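You operate a simulated robot arm through the tools that you are given. There is no shell and no other tool. Be economical: measure what you need, move in short steps, check, and stop when the job is done.

Carry out the task below with a simulated two-armed robot. There is one attempt and no reset: what you move stays moved.

TASK
Put the yellow colour bottle from the far end of the long table on the shelf under the sealer table and the green colour bottle on the middle of the long table. Fetch the orange wrapped sweet from the far end of the long table and stand it on the ledge of the bag sealer. Stack the fondant box labelled "blue fondant" from the far end of the long table on top of the fondant box marked "pink fondant". Take the butter cube on the far end of the long table and put it away on the counter top by the mixer. Take the gel jar on the far left cubby of the sideboard and put it away on the top of the sideboard. Pull the fridge door open. Do these in any order. Set down upright: colour bottle, wrapped sweet, gel jar.
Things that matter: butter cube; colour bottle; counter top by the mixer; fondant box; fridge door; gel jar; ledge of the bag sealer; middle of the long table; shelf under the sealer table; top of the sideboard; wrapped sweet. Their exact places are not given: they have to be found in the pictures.

Only the result counts: the job must be done as asked and must still hold three seconds after the hand-in. Knocking over, shifting, dropping, spilling or breaking anything else fails it.

THE ROBOT
Two 7-joint arms with two-finger parallel grippers on one trunk, on a base that drives. Base frame: it is fixed to the floor where the robot stands at the start and does not move with it; the origin is under the middle of the robot, x ahead of it, y to its left, z up; the surface under the hand at the start is at about z = 0.75. Units: m, rad, N and s.
The left shoulder is at the start at [0.02, 0.17, 1.103], the right one opposite. With the tool pointing down near the work surface each hand reaches from about 0.16 to 0.66 m from the robot's upright axis, wherever it stands, measured 20 degrees to its own side. Places, roughly: butter cube (3x3x3 cm) [2.3, 0.2, 0.8]; colour bottle [0.75, 0.25, 0.75]; counter top by the mixer [5.9, 5.3, 0.9]; fondant box [2, 0, 0.75]; fridge door [3.9, 6.5, 0.4]; gel jar [-1.5, -5, 0.5]; ledge of the bag sealer (19x15 cm) [1.32, 3.34, 0.84]; middle of the long table [2.3, 1.2, 0.8]; shelf under the sealer table [1, 3, 0.3]; top of the sideboard [-1.9, -4.8, 0.8]; wrapped sweet [0.75, -0.5, 0.75]. Payload 3.8 kg a hand.
The TCP of each hand is the grasp point between the finger pads, 0.03 m short of the fingertips. In the tool frame z runs along the fingers and y along their closing line. Largest opening 0.11 m; finger width 0.02, thickness 0.01; the body of the gripper, 0.048 by 0.112 m, starts 0.055 m behind the TCP.
Orientation is that of the tool frame in the base frame, as [roll, pitch, yaw] about the fixed x, y, z axes, in that order (R = Rz(yaw) Ry(pitch) Rx(roll)). With the fingers straight down and closing along the base's y, the tool's x points along the base's -x, its y along +y and its z along -z.

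THE INTERFACE
- The arms move only by the tool apply_moves. It takes "left_commands", "right_commands" or both (then of equal length, played together; a hand with none holds still); each is a list that holds one entry, the list of rows, each a list of 7 numbers: the opening, from 0 (shut) to 1 (fully open), then the shift along the tool's x, y, z in units of 30 mm (1.0 is 30 mm), then the turn, a rotation vector about the tool's x, y, z in units of 4 degrees (1.0 is 4 degrees). In form: [[[fingers, dx, dy, dz, ax, ay, az], ...]]. A call has 1 to 10 rows; each row shifts and turns the commanded pose from where the row before left it, along the tool's axes as they then stand. A call with a number of a shift or a turn outside -1 to 1 is refused whole. A row lasts 0.2 s, in which the tool goes at most 0.05 m and 0.15 rad; a call with a longer step from one row to the next is refused whole, and so is a gripper value outside its range. A pose out of reach is approached as far as the arm can. The call stops where the force on the tool passes 40 N (or 10 N more than at its start, if that is more) or the arm is blocked; 0.2 s more then pass. The fingers move at their own pace (about 0.072 m/s each) and stop on an object; they squeeze with about 27 N. The grip force told is the motor's: it shows also when the fingers shut on nothing. Time passes only in rows, and 0.2 s behind the last, so rows that do not move let the fingers close. The reply holds the time, the measured pose of the TCP, the force on the tool along the base axes, the opening and the grip force, in the units named above and with some noise, with the torque about the TCP (base axes, N m) and any sound that the robot's microphone picked up.
- Cameras (640 x 400 px; columns grow to the right, rows downward): "scene" is now at [0.1231, -0.0022, 1.2693]; the picture's right is [0.02, -1.00, 0.00], its down [-0.46, -0.01, -0.89] and it looks along [0.89, 0.02, -0.46] (base axes); focal length 284 px, centre (320, 200). "left" rides on the left gripper at [0.072, -0.017, -0.103] in its tool frame; the picture's right is [0.23, 0.97, 0.00], its down [-0.76, 0.18, -0.62] and it looks along [-0.61, 0.14, 0.78] (tool axes); focal length 222 px, centre (320, 200). "right" rides on the right gripper at [0.072, 0.017, -0.103] in its tool frame; the picture's right is [-0.23, 0.97, 0.00], its down [-0.76, -0.18, -0.62] and it looks along [-0.61, -0.14, 0.78] (tool axes); focal length 222 px, centre (320, 200).
- snapshot(camera): a new picture of that camera. No time passes.
- raise_lower(by): slides the trunk up (or, below 0, down) by that many m; the arms and the scene camera ride with it, the base frame stays. It gives what a move gives, with no picture.
- steer(legs): drives the robot by 1 to 6 legs, each [ahead, turn to the left] in m and rad, along the robot's own axes; the way and the turn of a leg run together, so that a leg with both is an arc; at most 1.5 m and 3.142 rad a leg. The arms and the cameras ride along, it lands a little off, and it stops where it bumps. It gives what a move gives.
- head_to(pan, tilt): turns the head with the scene camera to pan (to the left, within 1.396 rad either way) and tilt (down, from -0.506 to 1.204), counted from straight ahead of the robot. It gives what a move gives.
- locate(camera, pixels): for up to 12 pixels [column, row] of the newest picture of that camera ("zoom" is the newest enlarged one), the place [x, y, z] in the base frame of the surface seen there, good to about 0.002 m, but the place of the scene camera against the robot may be out by one fixed shift of up to 0.012 m in any direction. No time passes.
- zoom(camera, box): a new picture of the part [left, top, right, bottom] of that camera's present view, enlarged. No time passes.
- finish_job(): hands the job in; it is judged then, once.

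Keep the steps short. Do not move on a guess: measure, check each grasp and each placing, and mend mistakes. In all there are 131 turns and 162 pictures (those below and enlarged ones count). Leave the grippers open and the arms clear of the work at the hand-in unless told otherwise, and finish with a single line.

The tools are called after "Call:" by a JSON object that holds its "name" and its "arguments". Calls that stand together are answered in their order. apply_moves: Moves the arms, as the interface text tells. Its arguments: {"type":"object","properties":{"left_commands":{"type":"array","items":{"type":"array","items":{"type":"array","items":{"type":"number"}}}},"right_commands":{"type":"array","items":{"type":"array","items":{"type":"array","items":{"type":"number"}}}}},"required":[]} The other tools are called the same way: raise_lower (by) slides the trunk up or down; steer (legs) drives the base; head_to (pan, tilt) turns the head that bears the scene camera; snapshot (camera) takes a picture; locate (camera, pixels) gives the place of the surface under pixels of a picture; zoom (camera, box) takes an enlarged picture of a part of a camera's view; finish_job () hands the job in.

At the start:

```text
t: 0.0
left_tcp_pos: [0.5298, 0.2046, 1.0599]
left_tcp_rot: [3.141, 0.001, 3.141]
left_ft_force: [-1.0, -0.7, 0.1]
left_ft_torque: [-0.02, -0.02, -0.02]
left_finger_gap: 0.11
left_grip_force: 0.0
right_tcp_pos: [0.4793, -0.2168, 0.9745]
right_tcp_rot: [3.141, 0.0, -3.142]
right_ft_force: [1.0, -0.1, -1.6]
right_ft_torque: [-0.01, -0.03, 0.0]
right_finger_gap: 0.1099
right_grip_force: 0.1
trunk travel left (down, up): [-0.2, 0.37]
robot x, y, heading: [0.0035, 0.0008, -0.002]
head pan, tilt: [0.017, 0.482]
```

scene: 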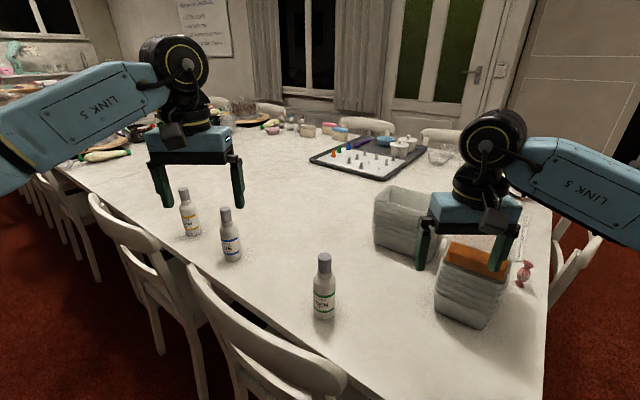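
right: 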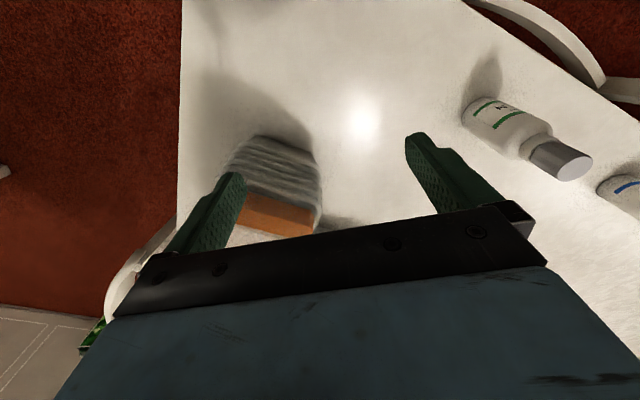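
left: 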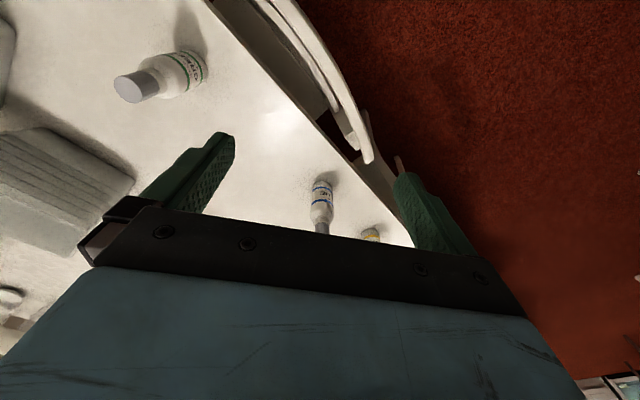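

I see three bottles (yellow, blue, green labels), two baskets on the right, and a pink sweet at (524,273). I'll look closer at the far table and the near items.

Call:
{"name": "zoom", "arguments": {"camera": "scene", "box": [230, 90, 470, 240]}}

Call:
{"name": "zoom", "arguments": {"camera": "scene", "box": [400, 200, 600, 325]}}

Call:
{"name": "zoom", "arguments": {"camera": "scene", "box": [160, 170, 360, 330]}}

Call:
{"name": "locate", "arguments": {"camera": "scene", "pixels": [[183, 190], [190, 233], [225, 210], [324, 258], [323, 316], [524, 273], [331, 126], [341, 132], [272, 130], [307, 129], [545, 390], [70, 170]]}}

```text
2.67 times, centred on (350, 165) of scene
```

zoom: 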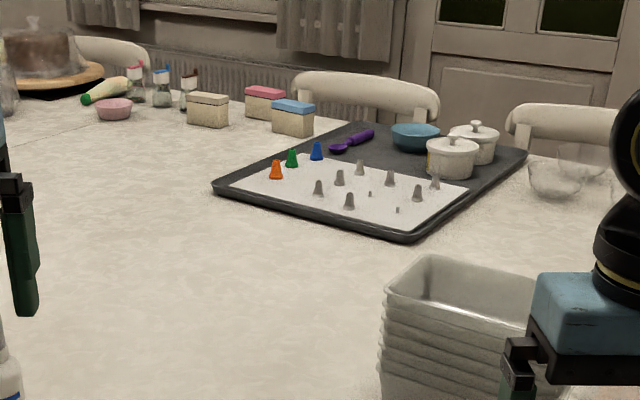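

```text
3.20 times, centred on (500, 262) of scene
```

zoom: 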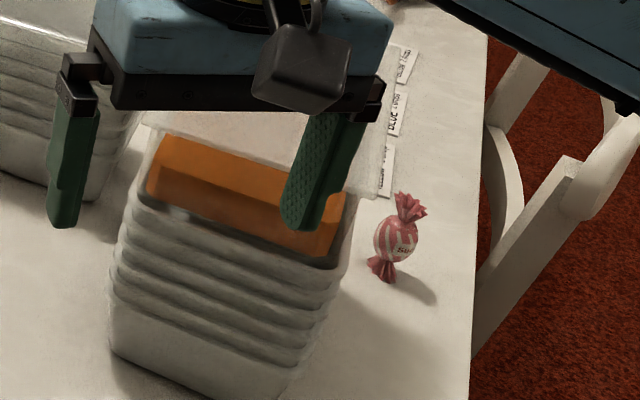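

```text
2.50 times, centred on (260, 250) of scene
```

zoom: 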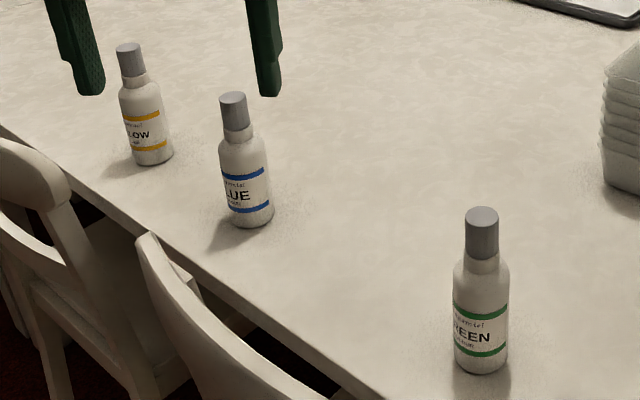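

```text
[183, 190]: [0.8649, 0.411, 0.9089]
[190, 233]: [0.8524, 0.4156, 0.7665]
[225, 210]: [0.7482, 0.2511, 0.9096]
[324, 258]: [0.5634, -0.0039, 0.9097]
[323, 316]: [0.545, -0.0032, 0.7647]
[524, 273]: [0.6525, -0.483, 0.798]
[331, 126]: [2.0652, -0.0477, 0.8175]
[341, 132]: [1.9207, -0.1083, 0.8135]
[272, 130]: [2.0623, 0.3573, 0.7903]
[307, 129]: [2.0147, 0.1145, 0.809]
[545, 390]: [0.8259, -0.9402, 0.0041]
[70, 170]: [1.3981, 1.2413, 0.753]
```

Yellow bottle ≈(0.86,0.41), green ≈(0.56,0). Only a pink sweet is visible, so the orange one may be hidden. I'll look around with the head.

Call:
{"name": "head_to", "arguments": {"pan": -0.7, "tilt": 0.55}}

Call:
{"name": "snapshot", "arguments": {"camera": "scene"}}

Call:
{"name": "head_to", "arguments": {"pan": 0.8, "tilt": 0.35}}

Call:
{"name": "snapshot", "arguments": {"camera": "scene"}}

```text
t: 1.1
left_tcp_pos: [0.5304, 0.2032, 1.0603]
left_tcp_rot: [3.141, 0.0, 3.14]
left_ft_force: [1.9, 0.1, -0.5]
left_ft_torque: [-0.03, 0.01, 0.01]
left_finger_gap: 0.1099
left_grip_force: 0.1
right_tcp_pos: [0.48, -0.2174, 0.9756]
right_tcp_rot: [3.141, 0.001, 3.141]
right_ft_force: [-0.2, 0.2, -0.7]
right_ft_torque: [0.01, 0.03, -0.01]
right_finger_gap: 0.11
right_grip_force: 0.0
trunk travel left (down, up): [-0.2, 0.37]
robot x, y, heading: [0.0009, -0.0004, -0.002]
head pan, tilt: [-0.7, 0.55]
```

```text
155 pictures are left
```

scene: 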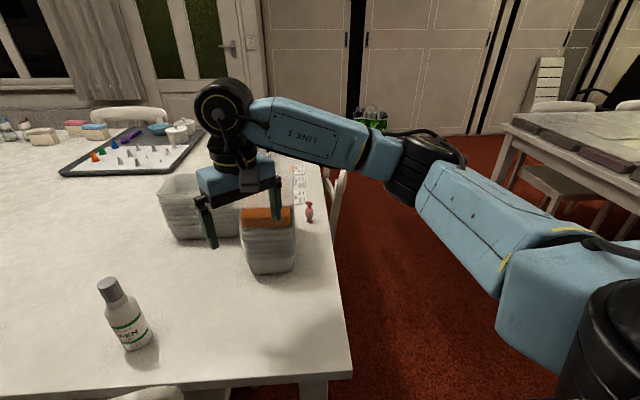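

```text
t: 2.7
left_tcp_pos: [0.5283, 0.2041, 1.0602]
left_tcp_rot: [-3.141, 0.0, -3.141]
left_ft_force: [0.6, 0.4, 0.2]
left_ft_torque: [0.0, 0.02, 0.01]
left_finger_gap: 0.1101
left_grip_force: 0.1
right_tcp_pos: [0.48, -0.217, 0.9754]
right_tcp_rot: [-3.141, 0.001, -3.14]
right_ft_force: [0.4, -0.3, -0.9]
right_ft_torque: [0.03, 0.0, -0.06]
right_finger_gap: 0.1101
right_grip_force: 0.1
trunk travel left (down, up): [-0.2, 0.37]
robot x, y, heading: [0.0016, -0.0022, -0.001]
head pan, tilt: [0.799, 0.351]
```

```text
154 pictures are left
```

scene: 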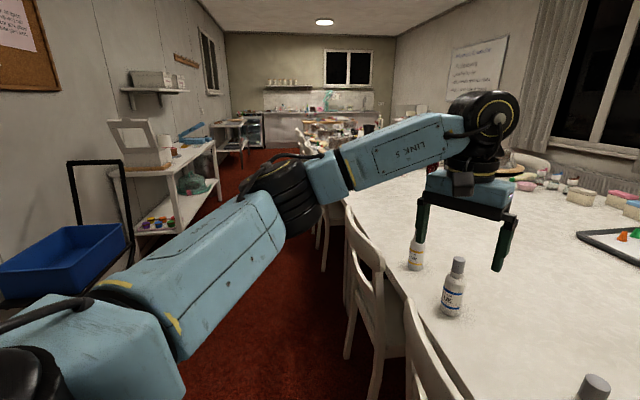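

The room: sealer table along the left wall, kitchen at the back. I'll zoom in and measure.

Call:
{"name": "zoom", "arguments": {"camera": "scene", "box": [90, 60, 270, 240]}}

Call:
{"name": "locate", "arguments": {"camera": "scene", "pixels": [[360, 228], [440, 360], [175, 150], [190, 135], [212, 143], [155, 225], [200, 188], [70, 250], [250, 140], [215, 135], [280, 115], [350, 205]]}}

Call:
{"name": "zoom", "arguments": {"camera": "scene", "box": [220, 60, 420, 180]}}

Call:
{"name": "zoom", "arguments": {"camera": "scene", "box": [480, 120, 640, 240]}}

```text
2.22 times, centred on (180, 150) of scene
```

zoom: 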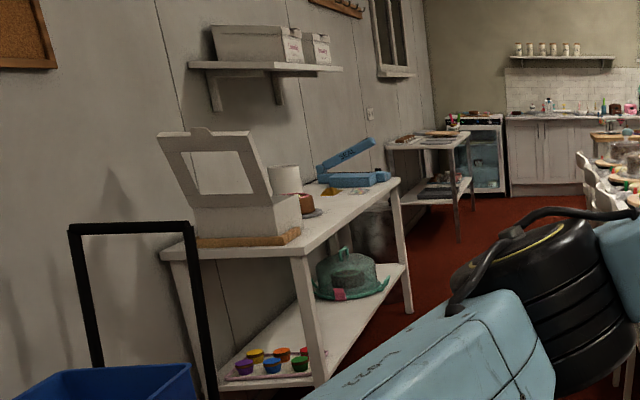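

```text
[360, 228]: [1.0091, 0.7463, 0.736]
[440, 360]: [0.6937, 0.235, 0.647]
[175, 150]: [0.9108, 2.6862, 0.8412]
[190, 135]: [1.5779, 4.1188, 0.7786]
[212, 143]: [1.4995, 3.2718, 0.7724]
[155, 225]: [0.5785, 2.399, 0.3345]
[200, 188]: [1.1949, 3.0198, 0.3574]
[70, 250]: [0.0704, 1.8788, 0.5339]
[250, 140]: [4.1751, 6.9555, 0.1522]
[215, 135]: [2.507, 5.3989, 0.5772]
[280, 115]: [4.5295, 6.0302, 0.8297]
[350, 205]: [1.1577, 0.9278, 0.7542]
```

```text
3.20 times, centred on (320, 120) of scene
```

zoom: 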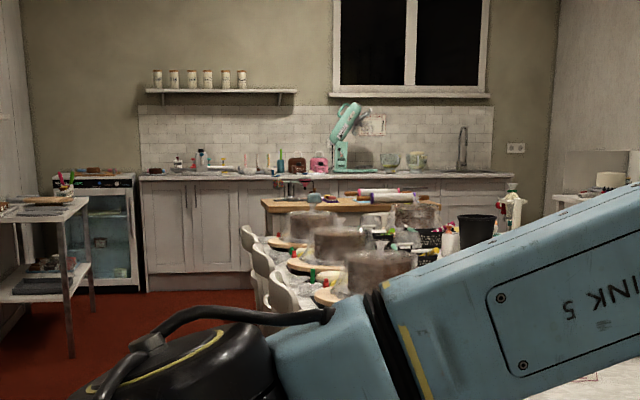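

```text
3.33 times, centred on (560, 180) of scene
```

zoom: 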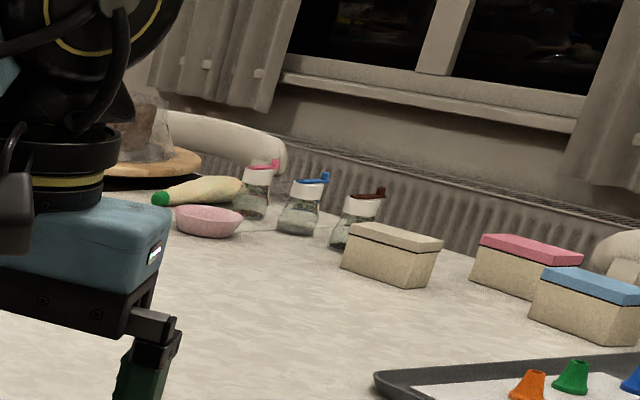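

The long axis of the room runs at about 55° from my x. I'll raise the trunk to see over the baskets and boxes, to find the orange sweet, the butter and the chairs.

Call:
{"name": "raise_lower", "arguments": {"by": 0.36}}

Call:
{"name": "head_to", "arguments": {"pan": -0.3, "tilt": 0.5}}

Call:
{"name": "snapshot", "arguments": {"camera": "scene"}}

Call:
{"name": "head_to", "arguments": {"pan": 0.5, "tilt": 0.4}}

Call:
{"name": "snapshot", "arguments": {"camera": "scene"}}

```text
t: 6.2
left_tcp_pos: [0.5305, 0.2042, 1.4203]
left_tcp_rot: [3.142, -0.001, -3.141]
left_ft_force: [0.4, -0.6, 0.1]
left_ft_torque: [0.02, -0.02, -0.02]
left_finger_gap: 0.11
left_grip_force: 0.1
right_tcp_pos: [0.4794, -0.2161, 1.3359]
right_tcp_rot: [-3.141, -0.002, 3.139]
right_ft_force: [-0.4, -0.4, 0.4]
right_ft_torque: [0.0, -0.01, -0.03]
right_finger_gap: 0.1099
right_grip_force: 0.1
trunk travel left (down, up): [-0.56, 0.01]
robot x, y, heading: [0.0026, -0.0044, -0.001]
head pan, tilt: [0.799, 0.351]
```

```text
t: 7.5
left_tcp_pos: [0.5301, 0.2039, 1.421]
left_tcp_rot: [3.141, 0.001, -3.142]
left_ft_force: [-0.2, 0.5, 0.2]
left_ft_torque: [-0.03, 0.01, -0.02]
left_finger_gap: 0.1099
left_grip_force: 0.1
right_tcp_pos: [0.4798, -0.216, 1.3346]
right_tcp_rot: [-3.14, 0.0, 3.141]
right_ft_force: [-0.1, -0.4, -0.4]
right_ft_torque: [-0.01, -0.03, 0.02]
right_finger_gap: 0.1103
right_grip_force: 0.0
trunk travel left (down, up): [-0.56, 0.01]
robot x, y, heading: [0.0018, -0.0014, -0.003]
head pan, tilt: [-0.3, 0.499]
```

```text
150 pictures are left
```

scene: 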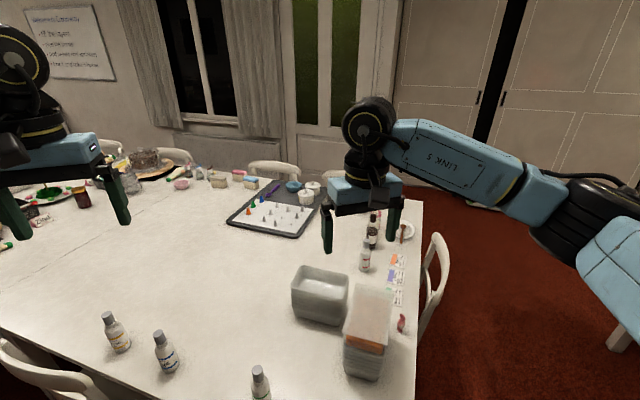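

```text
t: 8.6
left_tcp_pos: [0.5296, 0.2034, 1.4208]
left_tcp_rot: [3.142, 0.0, -3.141]
left_ft_force: [0.6, 1.0, -0.5]
left_ft_torque: [0.02, 0.01, 0.03]
left_finger_gap: 0.1098
left_grip_force: 0.0
right_tcp_pos: [0.4793, -0.2157, 1.3356]
right_tcp_rot: [3.141, -0.001, 3.141]
right_ft_force: [-0.2, 0.6, -0.5]
right_ft_torque: [0.02, -0.01, -0.01]
right_finger_gap: 0.11
right_grip_force: 0.0
trunk travel left (down, up): [-0.56, 0.01]
robot x, y, heading: [0.0004, -0.0029, -0.002]
head pan, tilt: [0.499, 0.4]
```

```text
149 pictures are left
```

scene: 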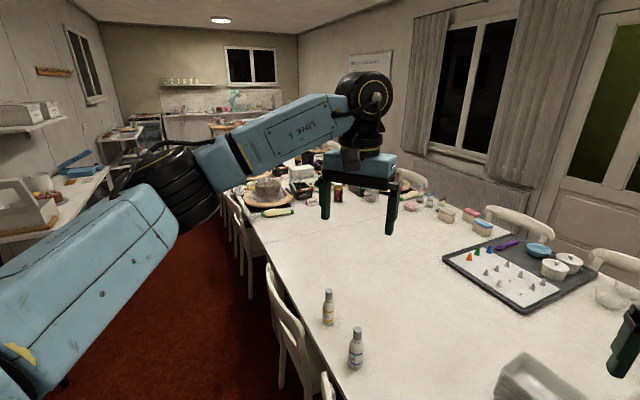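

Cards and more bottles show by the right edge. I'll zoom in there and over the far side, from a useful head pose.

Call:
{"name": "zoom", "arguments": {"camera": "scene", "box": [400, 170, 640, 320]}}

Call:
{"name": "locate", "arguments": {"camera": "scene", "pixels": [[300, 265], [360, 225], [245, 215], [255, 240], [230, 205], [472, 218], [420, 180], [520, 225], [610, 265], [425, 205], [270, 200], [335, 195]]}}

Call:
{"name": "head_to", "arguments": {"pan": -0.4, "tilt": 0.5}}

Call:
{"name": "zoom", "arguments": {"camera": "scene", "box": [270, 190, 430, 290]}}

Call:
{"name": "zoom", "arguments": {"camera": "scene", "box": [230, 250, 410, 400]}}

Call:
{"name": "zoom", "arguments": {"camera": "scene", "box": [100, 130, 300, 250]}}

```text
2.67 times, centred on (520, 245) of scene
```

zoom: 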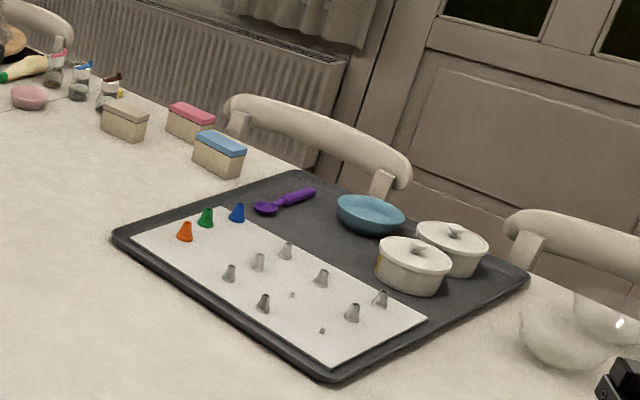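

```text
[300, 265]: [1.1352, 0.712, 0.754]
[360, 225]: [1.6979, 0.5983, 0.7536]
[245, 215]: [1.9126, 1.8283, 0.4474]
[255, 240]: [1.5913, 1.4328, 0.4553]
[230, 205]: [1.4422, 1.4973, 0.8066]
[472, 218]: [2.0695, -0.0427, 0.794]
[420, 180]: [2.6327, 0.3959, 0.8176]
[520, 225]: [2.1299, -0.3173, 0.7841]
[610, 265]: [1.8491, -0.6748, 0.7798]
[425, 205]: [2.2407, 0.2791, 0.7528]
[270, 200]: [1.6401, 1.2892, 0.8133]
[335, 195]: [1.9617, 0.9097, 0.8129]
```

```text
t: 9.8
left_tcp_pos: [0.5304, 0.2036, 1.4201]
left_tcp_rot: [-3.142, -0.001, -3.141]
left_ft_force: [0.2, 0.4, 0.2]
left_ft_torque: [0.02, 0.0, 0.02]
left_finger_gap: 0.1098
left_grip_force: 0.1
right_tcp_pos: [0.4787, -0.2163, 1.3349]
right_tcp_rot: [-3.14, 0.001, 3.141]
right_ft_force: [0.3, 0.3, 0.0]
right_ft_torque: [0.01, -0.02, 0.01]
right_finger_gap: 0.11
right_grip_force: 0.0
trunk travel left (down, up): [-0.56, 0.01]
robot x, y, heading: [-0.0003, -0.0022, -0.003]
head pan, tilt: [-0.4, 0.499]
```

```text
4.00 times, centred on (350, 240) of scene
```

zoom: 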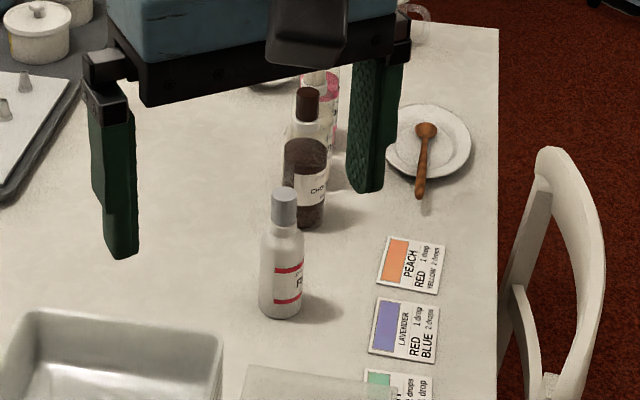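

```text
2.67 times, centred on (320, 325) of scene
```

zoom: 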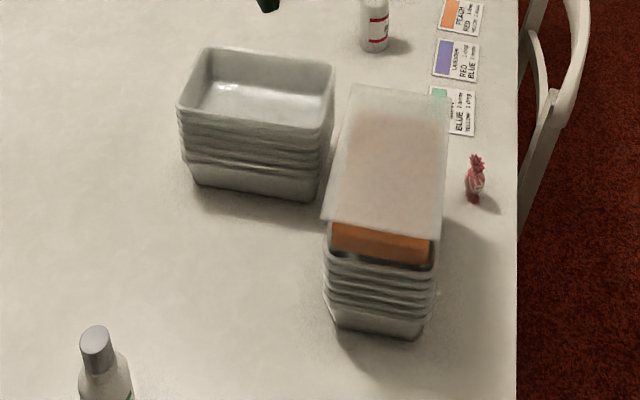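

```text
3.20 times, centred on (200, 190) of scene
```

zoom: 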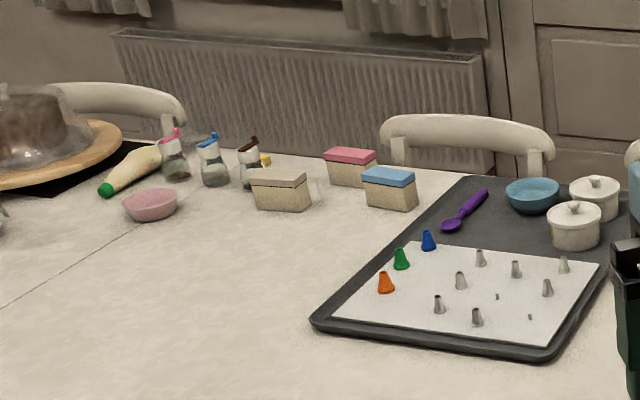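

The butter cube peeks out behind the dark-lidded jar at (182,180). I'll measure the window side for drivable space.

Call:
{"name": "snapshot", "arguments": {"camera": "scene"}}

Call:
{"name": "locate", "arguments": {"camera": "scene", "pixels": [[182, 180], [210, 182], [220, 188], [190, 190], [245, 180], [200, 165], [262, 168], [230, 168], [262, 182], [140, 160], [320, 190], [375, 330]]}}

Call:
{"name": "head_to", "arguments": {"pan": -0.9, "tilt": 0.5}}

Call:
{"name": "snapshot", "arguments": {"camera": "scene"}}

```text
144 pictures are left
```

scene: 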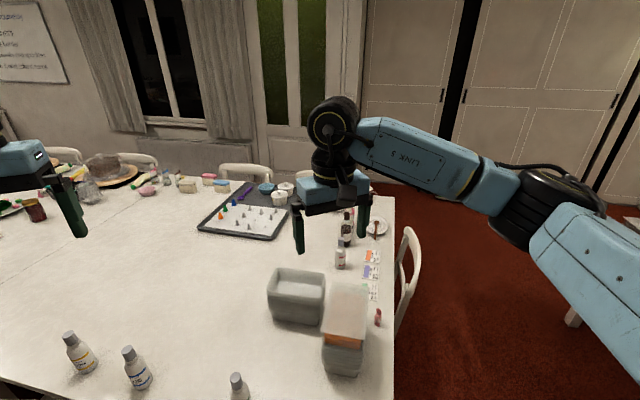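

```text
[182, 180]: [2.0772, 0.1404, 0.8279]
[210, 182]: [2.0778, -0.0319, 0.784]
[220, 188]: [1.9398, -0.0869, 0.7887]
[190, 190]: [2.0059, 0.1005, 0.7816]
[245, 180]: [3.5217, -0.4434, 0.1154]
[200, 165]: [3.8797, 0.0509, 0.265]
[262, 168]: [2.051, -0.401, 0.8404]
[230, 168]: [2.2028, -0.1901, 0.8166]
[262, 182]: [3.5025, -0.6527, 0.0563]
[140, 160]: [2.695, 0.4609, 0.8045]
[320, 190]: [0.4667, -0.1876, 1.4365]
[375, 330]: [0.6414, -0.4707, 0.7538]
```

```text
t: 10.8
left_tcp_pos: [0.53, 0.205, 1.4208]
left_tcp_rot: [3.14, 0.001, -3.141]
left_ft_force: [-0.7, -0.1, -0.9]
left_ft_torque: [0.0, -0.02, 0.0]
left_finger_gap: 0.1102
left_grip_force: 0.1
right_tcp_pos: [0.4789, -0.2157, 1.3342]
right_tcp_rot: [3.142, 0.0, -3.141]
right_ft_force: [1.1, 0.3, 0.3]
right_ft_torque: [-0.03, 0.01, -0.01]
right_finger_gap: 0.11
right_grip_force: 0.1
trunk travel left (down, up): [-0.56, 0.01]
robot x, y, heading: [0.0012, 0.0006, -0.002]
head pan, tilt: [-0.901, 0.499]
```

```text
143 pictures are left
```

scene: 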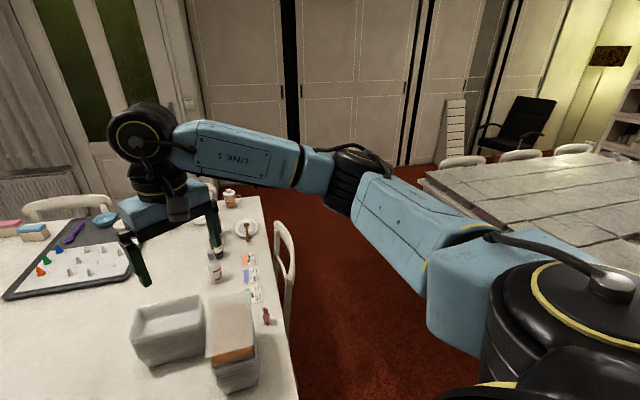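

Wall is ~1.3 m beyond the table, so there's room on the window side. I'll zoom to the end of the table for the orange sweet.

Call:
{"name": "zoom", "arguments": {"camera": "scene", "box": [190, 180, 310, 280]}}

Call:
{"name": "locate", "arguments": {"camera": "scene", "pixels": [[230, 200], [256, 198], [297, 395], [266, 316], [285, 230], [432, 185], [246, 345], [200, 350], [135, 335], [180, 310], [340, 380], [560, 230]]}}

Call:
{"name": "snapshot", "arguments": {"camera": "right"}}

```text
4.00 times, centred on (250, 230) of scene
```

zoom: 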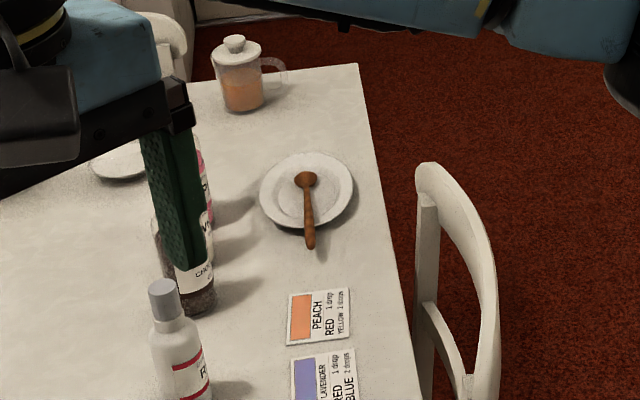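

```text
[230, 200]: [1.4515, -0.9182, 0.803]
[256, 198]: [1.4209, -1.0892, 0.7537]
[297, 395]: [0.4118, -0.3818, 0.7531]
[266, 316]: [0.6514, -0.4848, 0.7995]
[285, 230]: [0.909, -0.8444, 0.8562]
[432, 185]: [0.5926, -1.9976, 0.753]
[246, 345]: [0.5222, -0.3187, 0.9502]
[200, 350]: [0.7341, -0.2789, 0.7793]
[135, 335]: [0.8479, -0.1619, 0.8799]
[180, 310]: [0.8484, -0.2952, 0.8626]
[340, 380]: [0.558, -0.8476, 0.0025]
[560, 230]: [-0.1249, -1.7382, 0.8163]
```

```text
141 pictures are left
```

right: 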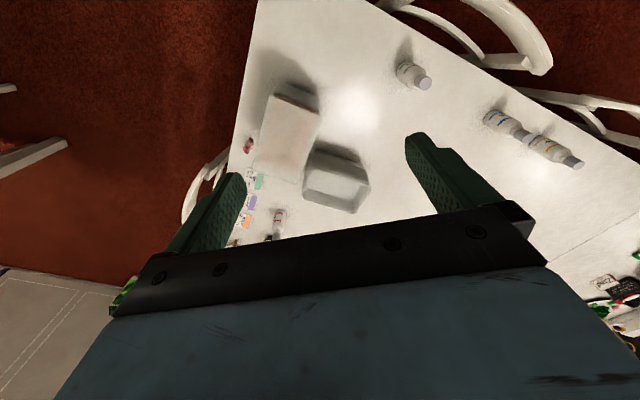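

Orange sweet isn't visible yet (may be hidden by the baskets). I'm high enough to clear everything, so I'll turn to face along the aisle and survey the middle of the table and the sealer.

Call:
{"name": "steer", "arguments": {"legs": [[0, 0.97]]}}

Call:
{"name": "head_to", "arguments": {"pan": 0.35, "tilt": 0.45}}

Call:
{"name": "snapshot", "arguments": {"camera": "scene"}}

Call:
{"name": "head_to", "arguments": {"pan": -0.25, "tilt": 0.4}}

Call:
{"name": "snapshot", "arguments": {"camera": "scene"}}

```text
t: 13.7
left_tcp_pos: [0.1266, 0.5544, 1.4205]
left_tcp_rot: [-3.141, -0.001, -2.161]
left_ft_force: [-1.3, 1.1, -0.2]
left_ft_torque: [0.01, 0.01, -0.02]
left_finger_gap: 0.11
left_grip_force: 0.0
right_tcp_pos: [0.4464, 0.2765, 1.3353]
right_tcp_rot: [-3.141, 0.001, -2.164]
right_ft_force: [0.6, -0.4, -0.6]
right_ft_torque: [0.03, 0.0, -0.01]
right_finger_gap: 0.1099
right_grip_force: 0.1
trunk travel left (down, up): [-0.56, 0.01]
robot x, y, heading: [0.0003, 0.0031, 0.981]
head pan, tilt: [-0.901, 0.499]
```

```text
t: 15.1
left_tcp_pos: [0.1266, 0.5527, 1.4213]
left_tcp_rot: [-3.14, 0.001, -2.164]
left_ft_force: [-0.1, -0.3, 0.4]
left_ft_torque: [-0.01, 0.04, -0.05]
left_finger_gap: 0.1098
left_grip_force: 0.0
right_tcp_pos: [0.4473, 0.2766, 1.3336]
right_tcp_rot: [-3.141, 0.0, -2.164]
right_ft_force: [0.0, -0.6, -0.9]
right_ft_torque: [-0.04, 0.02, 0.0]
right_finger_gap: 0.1101
right_grip_force: 0.1
trunk travel left (down, up): [-0.56, 0.01]
robot x, y, heading: [-0.0012, 0.0016, 0.976]
head pan, tilt: [0.351, 0.45]
```

```text
140 pictures are left
```

scene: 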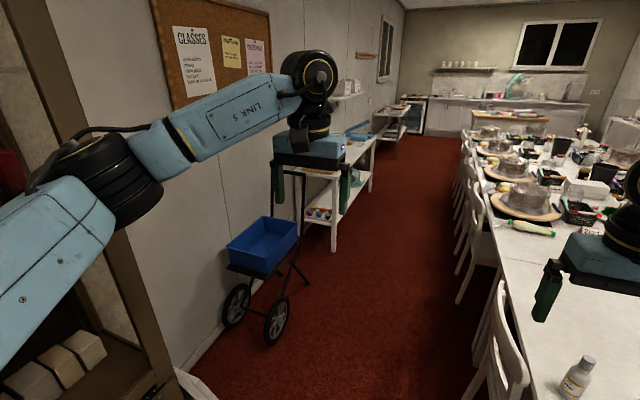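

```text
t: 16.1
left_tcp_pos: [0.1267, 0.5528, 1.4206]
left_tcp_rot: [3.141, 0.0, -2.164]
left_ft_force: [0.1, 0.1, 0.9]
left_ft_torque: [-0.01, -0.02, 0.0]
left_finger_gap: 0.1099
left_grip_force: 0.0
right_tcp_pos: [0.4461, 0.2783, 1.3349]
right_tcp_rot: [-3.141, 0.0, -2.163]
right_ft_force: [0.2, 0.4, 0.1]
right_ft_torque: [0.03, 0.0, -0.04]
right_finger_gap: 0.1101
right_grip_force: 0.0
trunk travel left (down, up): [-0.56, 0.01]
robot x, y, heading: [-0.0018, 0.0034, 0.976]
head pan, tilt: [-0.25, 0.4]
```

```text
139 pictures are left
```

scene: 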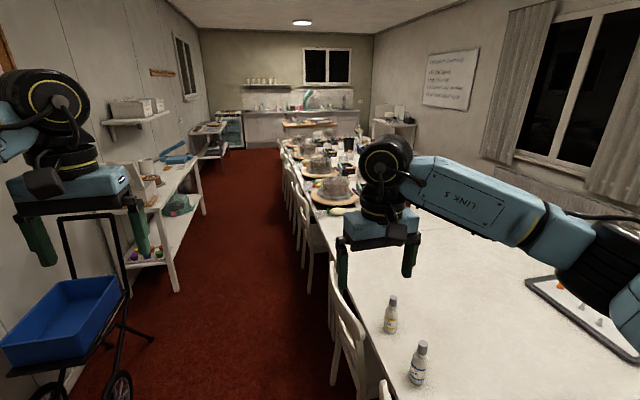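

Call:
{"name": "zoom", "arguments": {"camera": "scene", "box": [270, 120, 430, 240]}}

Call:
{"name": "locate", "arguments": {"camera": "scene", "pixels": [[340, 210], [330, 225], [312, 200], [345, 185], [315, 165], [310, 155], [305, 130], [355, 145], [430, 230], [300, 220], [150, 258], [175, 215]]}}

Call:
{"name": "head_to", "arguments": {"pan": -0.75, "tilt": 0.35}}

Call:
{"name": "snapshot", "arguments": {"camera": "scene"}}

```text
3.33 times, centred on (350, 180) of scene
```

zoom: 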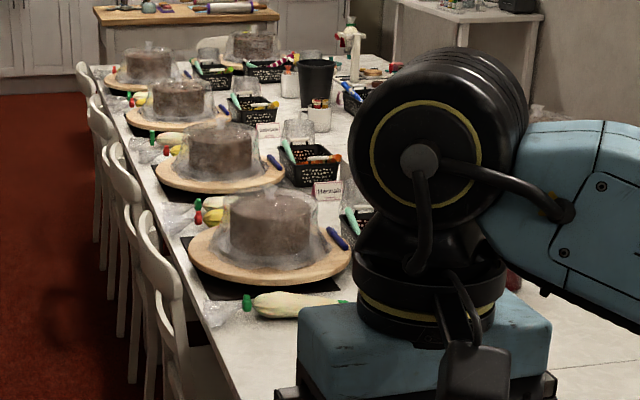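

```text
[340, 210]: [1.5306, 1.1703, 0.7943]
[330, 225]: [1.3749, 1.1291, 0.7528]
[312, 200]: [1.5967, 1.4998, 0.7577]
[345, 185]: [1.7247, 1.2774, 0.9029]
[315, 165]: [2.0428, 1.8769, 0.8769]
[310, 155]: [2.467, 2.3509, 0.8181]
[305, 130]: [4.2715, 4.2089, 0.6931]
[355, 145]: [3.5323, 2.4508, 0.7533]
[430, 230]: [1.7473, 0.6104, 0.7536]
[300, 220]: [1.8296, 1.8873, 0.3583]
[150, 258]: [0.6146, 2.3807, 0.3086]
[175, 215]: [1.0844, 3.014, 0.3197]
```

```text
t: 17.0
left_tcp_pos: [0.1274, 0.5537, 1.4211]
left_tcp_rot: [-3.141, 0.001, -2.162]
left_ft_force: [-0.8, 0.1, -0.6]
left_ft_torque: [0.0, 0.0, 0.04]
left_finger_gap: 0.1104
left_grip_force: 0.0
right_tcp_pos: [0.4463, 0.2764, 1.3338]
right_tcp_rot: [3.141, -0.001, -2.165]
right_ft_force: [0.0, -1.3, 0.8]
right_ft_torque: [0.01, -0.02, -0.02]
right_finger_gap: 0.1101
right_grip_force: 0.0
trunk travel left (down, up): [-0.56, 0.01]
robot x, y, heading: [-0.0018, -0.0002, 0.984]
head pan, tilt: [-0.75, 0.351]
```

```text
137 pictures are left
```

scene: 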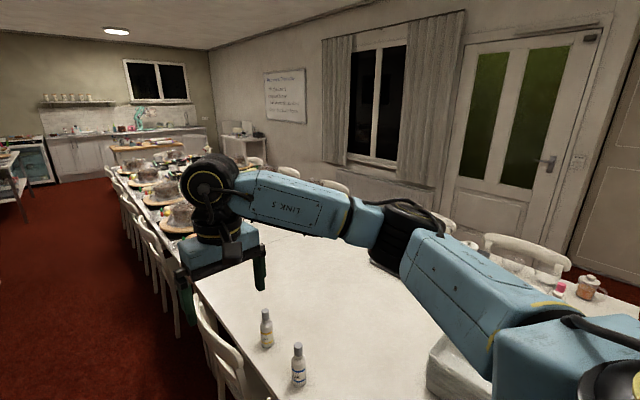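

Sealer, cakes and aisle are mapped. Next I need the end of the table for the sweet; I'll turn right and look at the floor space there before driving.

Call:
{"name": "steer", "arguments": {"legs": [[0, -1.9]]}}

Call:
{"name": "head_to", "arguments": {"pan": -0.9, "tilt": 0.6}}

Call:
{"name": "snapshot", "arguments": {"camera": "scene"}}

Call:
{"name": "locate", "arguments": {"camera": "scene", "pixels": [[100, 200], [200, 200], [300, 150], [400, 200], [100, 300], [300, 300], [500, 100], [560, 300]]}}

```text
t: 22.0
left_tcp_pos: [0.4858, -0.2941, 1.4212]
left_tcp_rot: [3.14, -0.001, 2.227]
left_ft_force: [0.0, 0.1, -0.2]
left_ft_torque: [0.01, -0.01, 0.0]
left_finger_gap: 0.11
left_grip_force: 0.1
right_tcp_pos: [0.1214, -0.5119, 1.3358]
right_tcp_rot: [-3.14, -0.001, 2.228]
right_ft_force: [-0.5, 0.6, 0.7]
right_ft_torque: [0.01, 0.0, 0.0]
right_finger_gap: 0.1098
right_grip_force: 0.0
trunk travel left (down, up): [-0.56, 0.01]
robot x, y, heading: [-0.0023, -0.0012, -0.911]
head pan, tilt: [-0.75, 0.351]
```

```text
t: 22.7
left_tcp_pos: [0.4851, -0.294, 1.4208]
left_tcp_rot: [-3.141, 0.002, 2.229]
left_ft_force: [-0.3, 0.2, 0.2]
left_ft_torque: [-0.01, 0.02, 0.0]
left_finger_gap: 0.1103
left_grip_force: 0.1
right_tcp_pos: [0.1206, -0.5125, 1.3351]
right_tcp_rot: [-3.14, 0.0, 2.229]
right_ft_force: [0.3, 0.2, -0.5]
right_ft_torque: [-0.01, -0.02, -0.01]
right_finger_gap: 0.1099
right_grip_force: 0.1
trunk travel left (down, up): [-0.56, 0.01]
robot x, y, heading: [0.0017, 0.0016, -0.915]
head pan, tilt: [-0.901, 0.6]
```

```text
136 pictures are left
```

scene: 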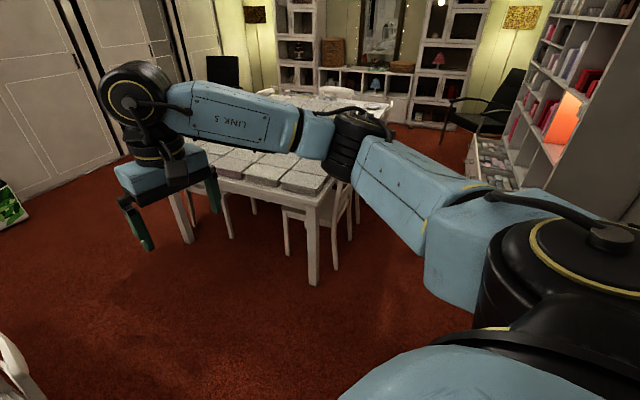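

```text
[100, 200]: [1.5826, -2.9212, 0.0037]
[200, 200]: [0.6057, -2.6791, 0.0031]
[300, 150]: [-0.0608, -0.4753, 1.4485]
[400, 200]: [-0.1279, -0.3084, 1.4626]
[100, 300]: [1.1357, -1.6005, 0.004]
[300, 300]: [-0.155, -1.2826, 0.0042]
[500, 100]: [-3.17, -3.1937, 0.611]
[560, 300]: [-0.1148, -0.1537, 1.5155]
```

The floor is clear between the tables. I'll drive round to the table end, facing it.

Call:
{"name": "steer", "arguments": {"legs": [[0, -1.085], [0.61, 0], [0, 1.33], [0.65, 0], [0, 1.64]]}}

Call:
{"name": "head_to", "arguments": {"pan": 0.0, "tilt": 0.75}}

Call:
{"name": "snapshot", "arguments": {"camera": "scene"}}

```text
t: 39.4
left_tcp_pos: [0.3907, -0.3923, 1.421]
left_tcp_rot: [-3.141, 0.0, -2.147]
left_ft_force: [-0.3, 0.5, -0.2]
left_ft_torque: [0.02, 0.02, -0.04]
left_finger_gap: 0.11
left_grip_force: 0.1
right_tcp_pos: [0.7143, -0.663, 1.335]
right_tcp_rot: [-3.139, 0.001, -2.146]
right_ft_force: [0.7, 1.0, -0.4]
right_ft_torque: [0.01, -0.01, -0.04]
right_finger_gap: 0.11
right_grip_force: 0.2
trunk travel left (down, up): [-0.56, 0.01]
robot x, y, heading: [0.2742, -0.9467, 0.992]
head pan, tilt: [-0.901, 0.6]
```

```text
t: 40.6
left_tcp_pos: [0.3901, -0.3909, 1.4213]
left_tcp_rot: [3.141, 0.0, -2.147]
left_ft_force: [-0.9, 0.5, 0.1]
left_ft_torque: [0.01, 0.02, -0.01]
left_finger_gap: 0.1099
left_grip_force: 0.1
right_tcp_pos: [0.7152, -0.6628, 1.3342]
right_tcp_rot: [-3.141, -0.001, -2.145]
right_ft_force: [0.2, 0.7, -0.3]
right_ft_torque: [-0.03, 0.01, 0.0]
right_finger_gap: 0.1101
right_grip_force: 0.0
trunk travel left (down, up): [-0.56, 0.01]
robot x, y, heading: [0.2736, -0.9467, 0.99]
head pan, tilt: [0.0, 0.75]
```

```text
135 pictures are left
```

scene: 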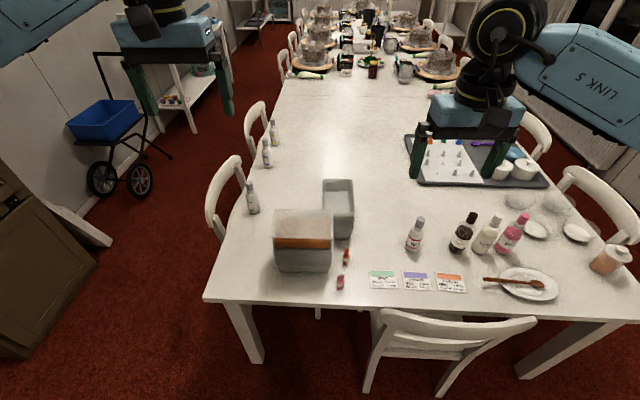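

Found: the orange sweet at (346,256), hidden before. I'll zoom, and see the middle of the table too.

Call:
{"name": "zoom", "arguments": {"camera": "scene", "box": [300, 220, 400, 300]}}

Call:
{"name": "locate", "arguments": {"camera": "zoom", "pixels": [[280, 200], [285, 240], [300, 285], [295, 320], [255, 390], [260, 440], [255, 230], [330, 240], [200, 200], [180, 300], [190, 380], [255, 150]]}}

Call:
{"name": "zoom", "arguments": {"camera": "scene", "box": [270, 0, 470, 125]}}

Call:
{"name": "locate", "arguments": {"camera": "zoom", "pixels": [[240, 240], [330, 215], [200, 260], [420, 250], [270, 130], [300, 245], [380, 190], [500, 270], [130, 240], [260, 190], [340, 130], [520, 190]]}}

```text
5.00 times, centred on (350, 260) of scene
```

zoom: 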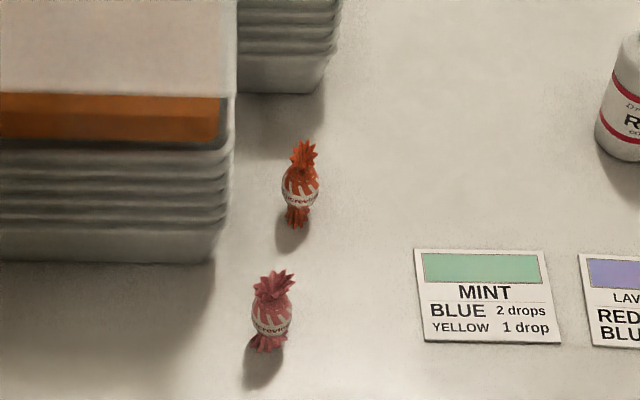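

```text
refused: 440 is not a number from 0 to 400
```

```text
3.20 times, centred on (370, 62) of scene
```

zoom: 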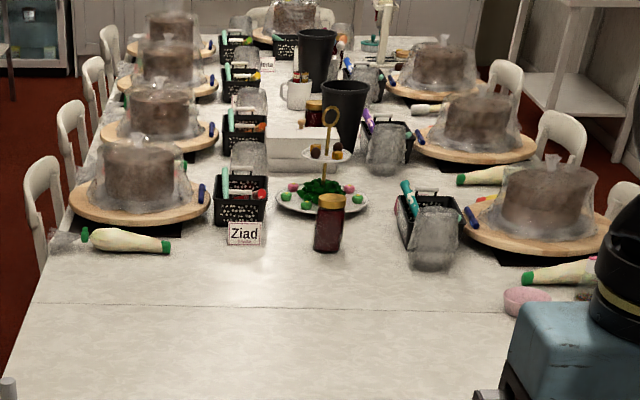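

```text
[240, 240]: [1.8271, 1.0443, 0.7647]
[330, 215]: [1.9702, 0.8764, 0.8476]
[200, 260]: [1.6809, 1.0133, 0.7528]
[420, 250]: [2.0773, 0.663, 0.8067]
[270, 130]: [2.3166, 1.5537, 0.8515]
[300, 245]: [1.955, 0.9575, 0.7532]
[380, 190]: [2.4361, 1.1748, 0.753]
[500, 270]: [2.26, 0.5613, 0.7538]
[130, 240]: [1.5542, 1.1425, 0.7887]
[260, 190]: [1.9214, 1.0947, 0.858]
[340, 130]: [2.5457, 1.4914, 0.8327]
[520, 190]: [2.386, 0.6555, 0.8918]
```

The orange sweet stands beside the basket. Measuring it and its neighbours.

Call:
{"name": "locate", "arguments": {"camera": "scene", "pixels": [[346, 252], [346, 257], [345, 264], [346, 249], [342, 258], [349, 257], [340, 281], [340, 277], [328, 262], [330, 240], [340, 237], [327, 215]]}}

Call:
{"name": "snapshot", "arguments": {"camera": "right"}}

Call:
{"name": "snapshot", "arguments": {"camera": "left"}}

```text
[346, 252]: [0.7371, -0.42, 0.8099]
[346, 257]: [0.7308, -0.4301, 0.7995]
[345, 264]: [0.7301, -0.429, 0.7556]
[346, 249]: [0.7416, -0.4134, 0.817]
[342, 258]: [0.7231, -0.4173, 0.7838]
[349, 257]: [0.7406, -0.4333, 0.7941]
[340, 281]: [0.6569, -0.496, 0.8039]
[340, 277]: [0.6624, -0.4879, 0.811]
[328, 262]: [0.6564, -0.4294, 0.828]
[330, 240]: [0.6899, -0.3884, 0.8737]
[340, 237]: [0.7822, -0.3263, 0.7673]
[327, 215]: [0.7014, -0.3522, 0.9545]
```

```text
132 pictures are left
```

right: 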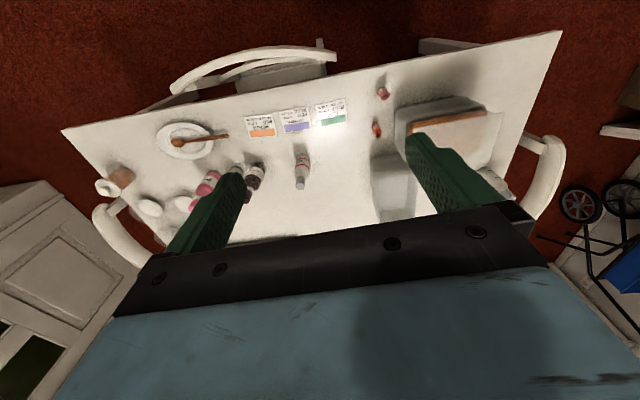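

```text
131 pictures are left
```

left: 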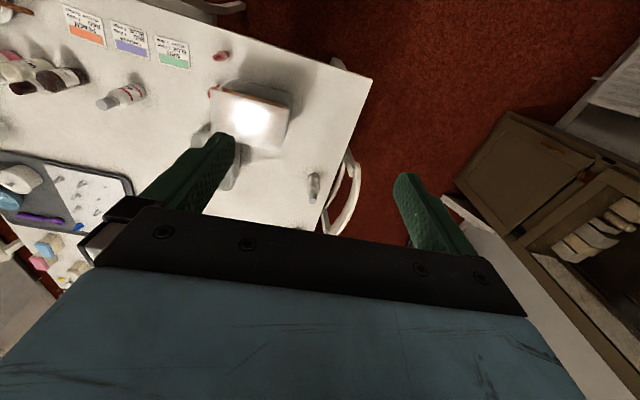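

Orange sweet ≈ (0.735,−0.422), top 0.82. Basket wall is ~4 cm to its left, so I'll close the fingers along the table's length. Drive a bit closer and lower.

Call:
{"name": "steer", "arguments": {"legs": [[0, 0.6], [0.18, 0], [0, -0.61]]}}

Call:
{"name": "apply_moves", "arguments": {"right_commands": [[[0.65, 0, 0, 0, 0, 0, -1], [0.65, 0, 0, 0, 0, 0, -1], [0.65, 0, 0, 0, 0, 0, -1], [0.65, 0, 0, 0, 0, 0, -1], [0.65, 0, 0, 0, 0, 0, -1], [0.65, 0, 0, 0, 0, 0, -1], [0.65, 0, 0, 0, 0, 0, -1], [0.65, 0, 0, 0, 0, 0, -1], [0.65, 0, 0, 0, 0, 0, -1], [0.65, 0, 0, 0, 0, 0, -1]]]}}

Call:
{"name": "apply_moves", "arguments": {"right_commands": [[[0.65, 0, 0, 0, 0, 0, -1], [0.65, 0, 0, 0, 0, 0, -1], [0.65, 0, 0, 0, 0, 0, -1], [0.65, 0, 0, 0, 0, 0, -1], [0.65, 0, 0, 0, 0, 0, -1], [0.65, 0, 0, 0, 0, 0, -1], [0.65, 0, 0, 0, 0, 0, -1], [0.65, 0, 0, 0, 0, 0, -1], [0.65, 0, 0, 0, 0, 0, -1], [0.65, 0, 0, 0, 0, 0, -1]]]}}

Call:
{"name": "apply_moves", "arguments": {"right_commands": [[[0.65, 0, 0, 0, 0, 0, -1], [0.65, 0, 0, 0, 0, 0, -1], [0.65, 0, 0, 0, 0, -1, 0], [0.65, 0, 0, 0, 0, -1, 0], [0.65, 0, 0, 0, 0, -1, 0], [0.65, 0, 0, 0, 0, -1, 0]]]}}

Call:
{"name": "raise_lower", "arguments": {"by": -0.3}}

Call:
{"name": "snapshot", "arguments": {"camera": "scene"}}

```text
t: 45.4
left_tcp_pos: [0.3908, -0.2115, 1.4188]
left_tcp_rot: [3.141, -0.001, -2.154]
left_ft_force: [-0.4, 0.1, -0.2]
left_ft_torque: [0.0, 0.02, 0.01]
left_finger_gap: 0.1102
left_grip_force: 0.1
right_tcp_pos: [0.7127, -0.485, 1.3344]
right_tcp_rot: [3.142, -0.001, -2.156]
right_ft_force: [-0.2, 0.3, 0.3]
right_ft_torque: [-0.01, 0.0, -0.04]
right_finger_gap: 0.1103
right_grip_force: 0.0
trunk travel left (down, up): [-0.56, 0.01]
robot x, y, heading: [0.2697, -0.7655, 0.987]
head pan, tilt: [0.0, 0.75]
```

```text
t: 47.6
left_tcp_pos: [0.3905, -0.2116, 1.4215]
left_tcp_rot: [-3.139, -0.001, -2.154]
left_ft_force: [-0.2, 0.1, 0.3]
left_ft_torque: [0.02, -0.02, 0.0]
left_finger_gap: 0.1099
left_grip_force: 0.0
right_tcp_pos: [0.7127, -0.4855, 1.3353]
right_tcp_rot: [3.141, -0.001, -1.455]
right_ft_force: [-0.9, -0.6, 0.1]
right_ft_torque: [0.04, -0.01, -0.01]
right_finger_gap: 0.0714
right_grip_force: 0.0
trunk travel left (down, up): [-0.56, 0.01]
robot x, y, heading: [0.2678, -0.7658, 0.989]
head pan, tilt: [0.0, 0.75]
```

```text
t: 49.8
left_tcp_pos: [0.3895, -0.2113, 1.4207]
left_tcp_rot: [-3.141, 0.001, -2.154]
left_ft_force: [0.6, -0.3, -0.5]
left_ft_torque: [0.0, 0.01, 0.01]
left_finger_gap: 0.1102
left_grip_force: 0.0
right_tcp_pos: [0.7123, -0.4848, 1.3338]
right_tcp_rot: [-3.14, -0.002, -1.386]
right_ft_force: [0.0, 0.2, -0.5]
right_ft_torque: [0.0, 0.01, -0.05]
right_finger_gap: 0.0715
right_grip_force: 0.1
right hand out of reach, approached as far as the arm can: row 2, 3, 4, 5, 6, 7, 8, 9, 10
trunk travel left (down, up): [-0.56, 0.01]
robot x, y, heading: [0.2644, -0.7687, 0.985]
head pan, tilt: [0.0, 0.75]
```

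```text
t: 51.2
left_tcp_pos: [0.39, -0.2123, 1.4208]
left_tcp_rot: [-3.141, 0.0, -2.156]
left_ft_force: [-0.3, -0.4, -0.2]
left_ft_torque: [-0.01, -0.02, 0.0]
left_finger_gap: 0.1103
left_grip_force: 0.0
right_tcp_pos: [0.7142, -0.4862, 1.335]
right_tcp_rot: [3.14, 0.28, -1.389]
right_ft_force: [1.4, -1.2, -0.5]
right_ft_torque: [-0.02, -0.04, -0.02]
right_finger_gap: 0.0717
right_grip_force: 0.0
right hand out of reach, approached as far as the arm can: row 1, 2
trunk travel left (down, up): [-0.56, 0.01]
robot x, y, heading: [0.2692, -0.7642, 0.991]
head pan, tilt: [0.0, 0.75]
```

```text
t: 54.2
left_tcp_pos: [0.3901, -0.2124, 1.1212]
left_tcp_rot: [-3.141, 0.001, -2.153]
left_ft_force: [0.5, -0.1, 0.1]
left_ft_torque: [-0.01, -0.05, -0.02]
left_finger_gap: 0.1099
left_grip_force: 0.0
right_tcp_pos: [0.7122, -0.4851, 1.0361]
right_tcp_rot: [-3.14, 0.279, -1.389]
right_ft_force: [0.5, 0.0, -0.1]
right_ft_torque: [0.03, -0.02, 0.03]
right_finger_gap: 0.0716
right_grip_force: 0.1
trunk travel left (down, up): [-0.26, 0.31]
robot x, y, heading: [0.2684, -0.7613, 0.989]
head pan, tilt: [0.0, 0.75]
```

```text
130 pictures are left
```

scene: 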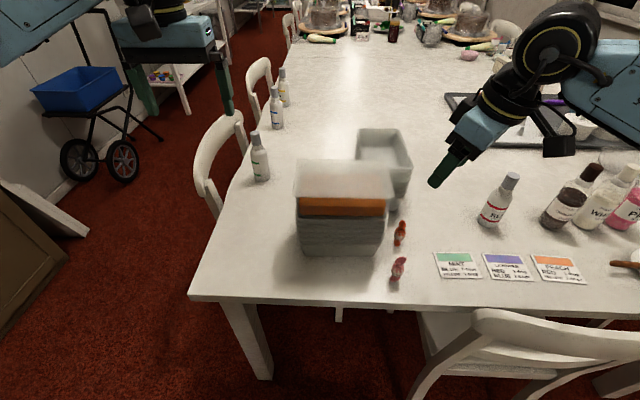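

The wrist stops at 45° yaw. I'll turn the base left 0.45 rad to gain the rest (tips stay 5 cm above the basket).

Call:
{"name": "steer", "arguments": {"legs": [[0, 0.45]]}}

Call:
{"name": "snapshot", "arguments": {"camera": "right"}}

```text
t: 55.9
left_tcp_pos: [0.1361, -0.2127, 1.1211]
left_tcp_rot: [3.141, -0.001, -1.706]
left_ft_force: [0.4, 0.1, 1.1]
left_ft_torque: [-0.02, 0.0, 0.01]
left_finger_gap: 0.1101
left_grip_force: 0.1
right_tcp_pos: [0.5467, -0.3191, 1.035]
right_tcp_rot: [3.142, 0.277, -0.938]
right_ft_force: [0.3, -0.1, 0.3]
right_ft_torque: [0.03, -0.02, -0.04]
right_finger_gap: 0.0715
right_grip_force: 0.0
trunk travel left (down, up): [-0.26, 0.31]
robot x, y, heading: [0.2677, -0.767, 1.438]
head pan, tilt: [0.0, 0.75]
```

```text
129 pictures are left
```

right: 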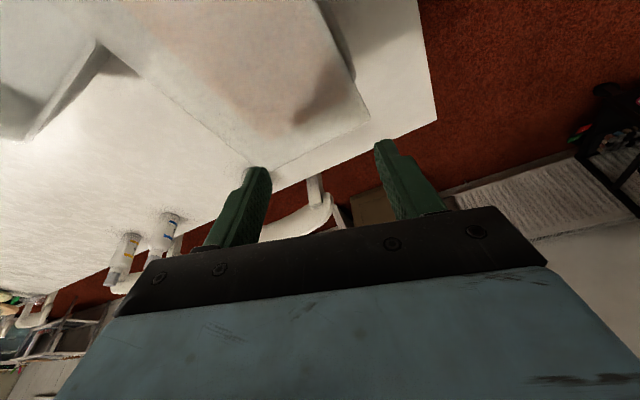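

Moving the hand over the sweet at constant height.

Call:
{"name": "apply_moves", "arguments": {"right_commands": [[[0.6, 0.889, -0.433, -0.253, 0, 0, 0], [0.6, 0.889, -0.433, -0.253, 0, 0, 0], [0.6, 0.889, -0.433, -0.253, 0, 0, 0], [0.6, 0.889, -0.433, -0.253, 0, 0, 0], [0.6, 0.889, -0.433, -0.253, 0, 0, 0], [0.6, 0.889, -0.433, -0.253, 0, 0, 0], [0.6, 0.889, -0.433, -0.253, 0, 0, 0]]]}}

Call:
{"name": "snapshot", "arguments": {"camera": "right"}}

Call:
{"name": "head_to", "arguments": {"pan": -0.7, "tilt": 0.75}}

Call:
{"name": "snapshot", "arguments": {"camera": "scene"}}

```text
t: 57.5
left_tcp_pos: [0.1367, -0.2136, 1.1215]
left_tcp_rot: [-3.141, -0.001, -1.707]
left_ft_force: [-0.2, -0.4, 0.4]
left_ft_torque: [0.06, -0.01, -0.01]
left_finger_gap: 0.11
left_grip_force: 0.1
right_tcp_pos: [0.5898, -0.3711, 1.0217]
right_tcp_rot: [-3.141, 0.279, -0.937]
right_ft_force: [-0.4, 1.0, 0.0]
right_ft_torque: [-0.01, 0.02, 0.04]
right_finger_gap: 0.0658
right_grip_force: 0.1
right hand out of reach, approached as far as the arm can: row 1, 2, 3, 4, 5, 6, 7
trunk travel left (down, up): [-0.26, 0.31]
robot x, y, heading: [0.266, -0.7673, 1.44]
head pan, tilt: [0.0, 0.75]
```

```text
128 pictures are left
```

right: 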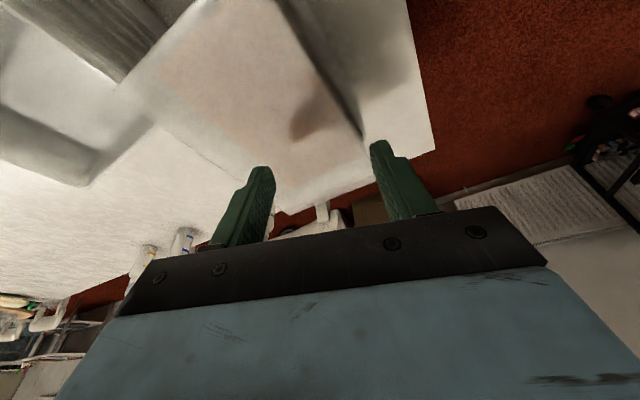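

```text
t: 58.6
left_tcp_pos: [0.1375, -0.2135, 1.1216]
left_tcp_rot: [3.141, 0.0, -1.705]
left_ft_force: [-0.4, 0.2, 0.1]
left_ft_torque: [0.01, -0.02, -0.01]
left_finger_gap: 0.1101
left_grip_force: 0.1
right_tcp_pos: [0.5893, -0.3708, 1.0226]
right_tcp_rot: [-3.14, 0.278, -0.938]
right_ft_force: [0.0, 0.7, 0.3]
right_ft_torque: [0.0, 0.02, -0.02]
right_finger_gap: 0.0659
right_grip_force: 0.1
trunk travel left (down, up): [-0.26, 0.31]
robot x, y, heading: [0.2705, -0.7653, 1.436]
head pan, tilt: [-0.7, 0.75]
```

```text
127 pictures are left
```

scene: 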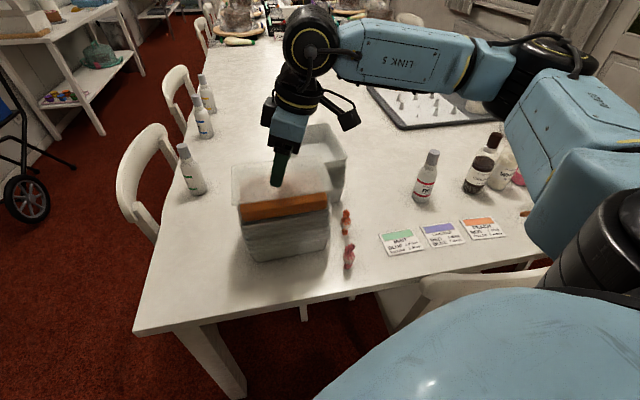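

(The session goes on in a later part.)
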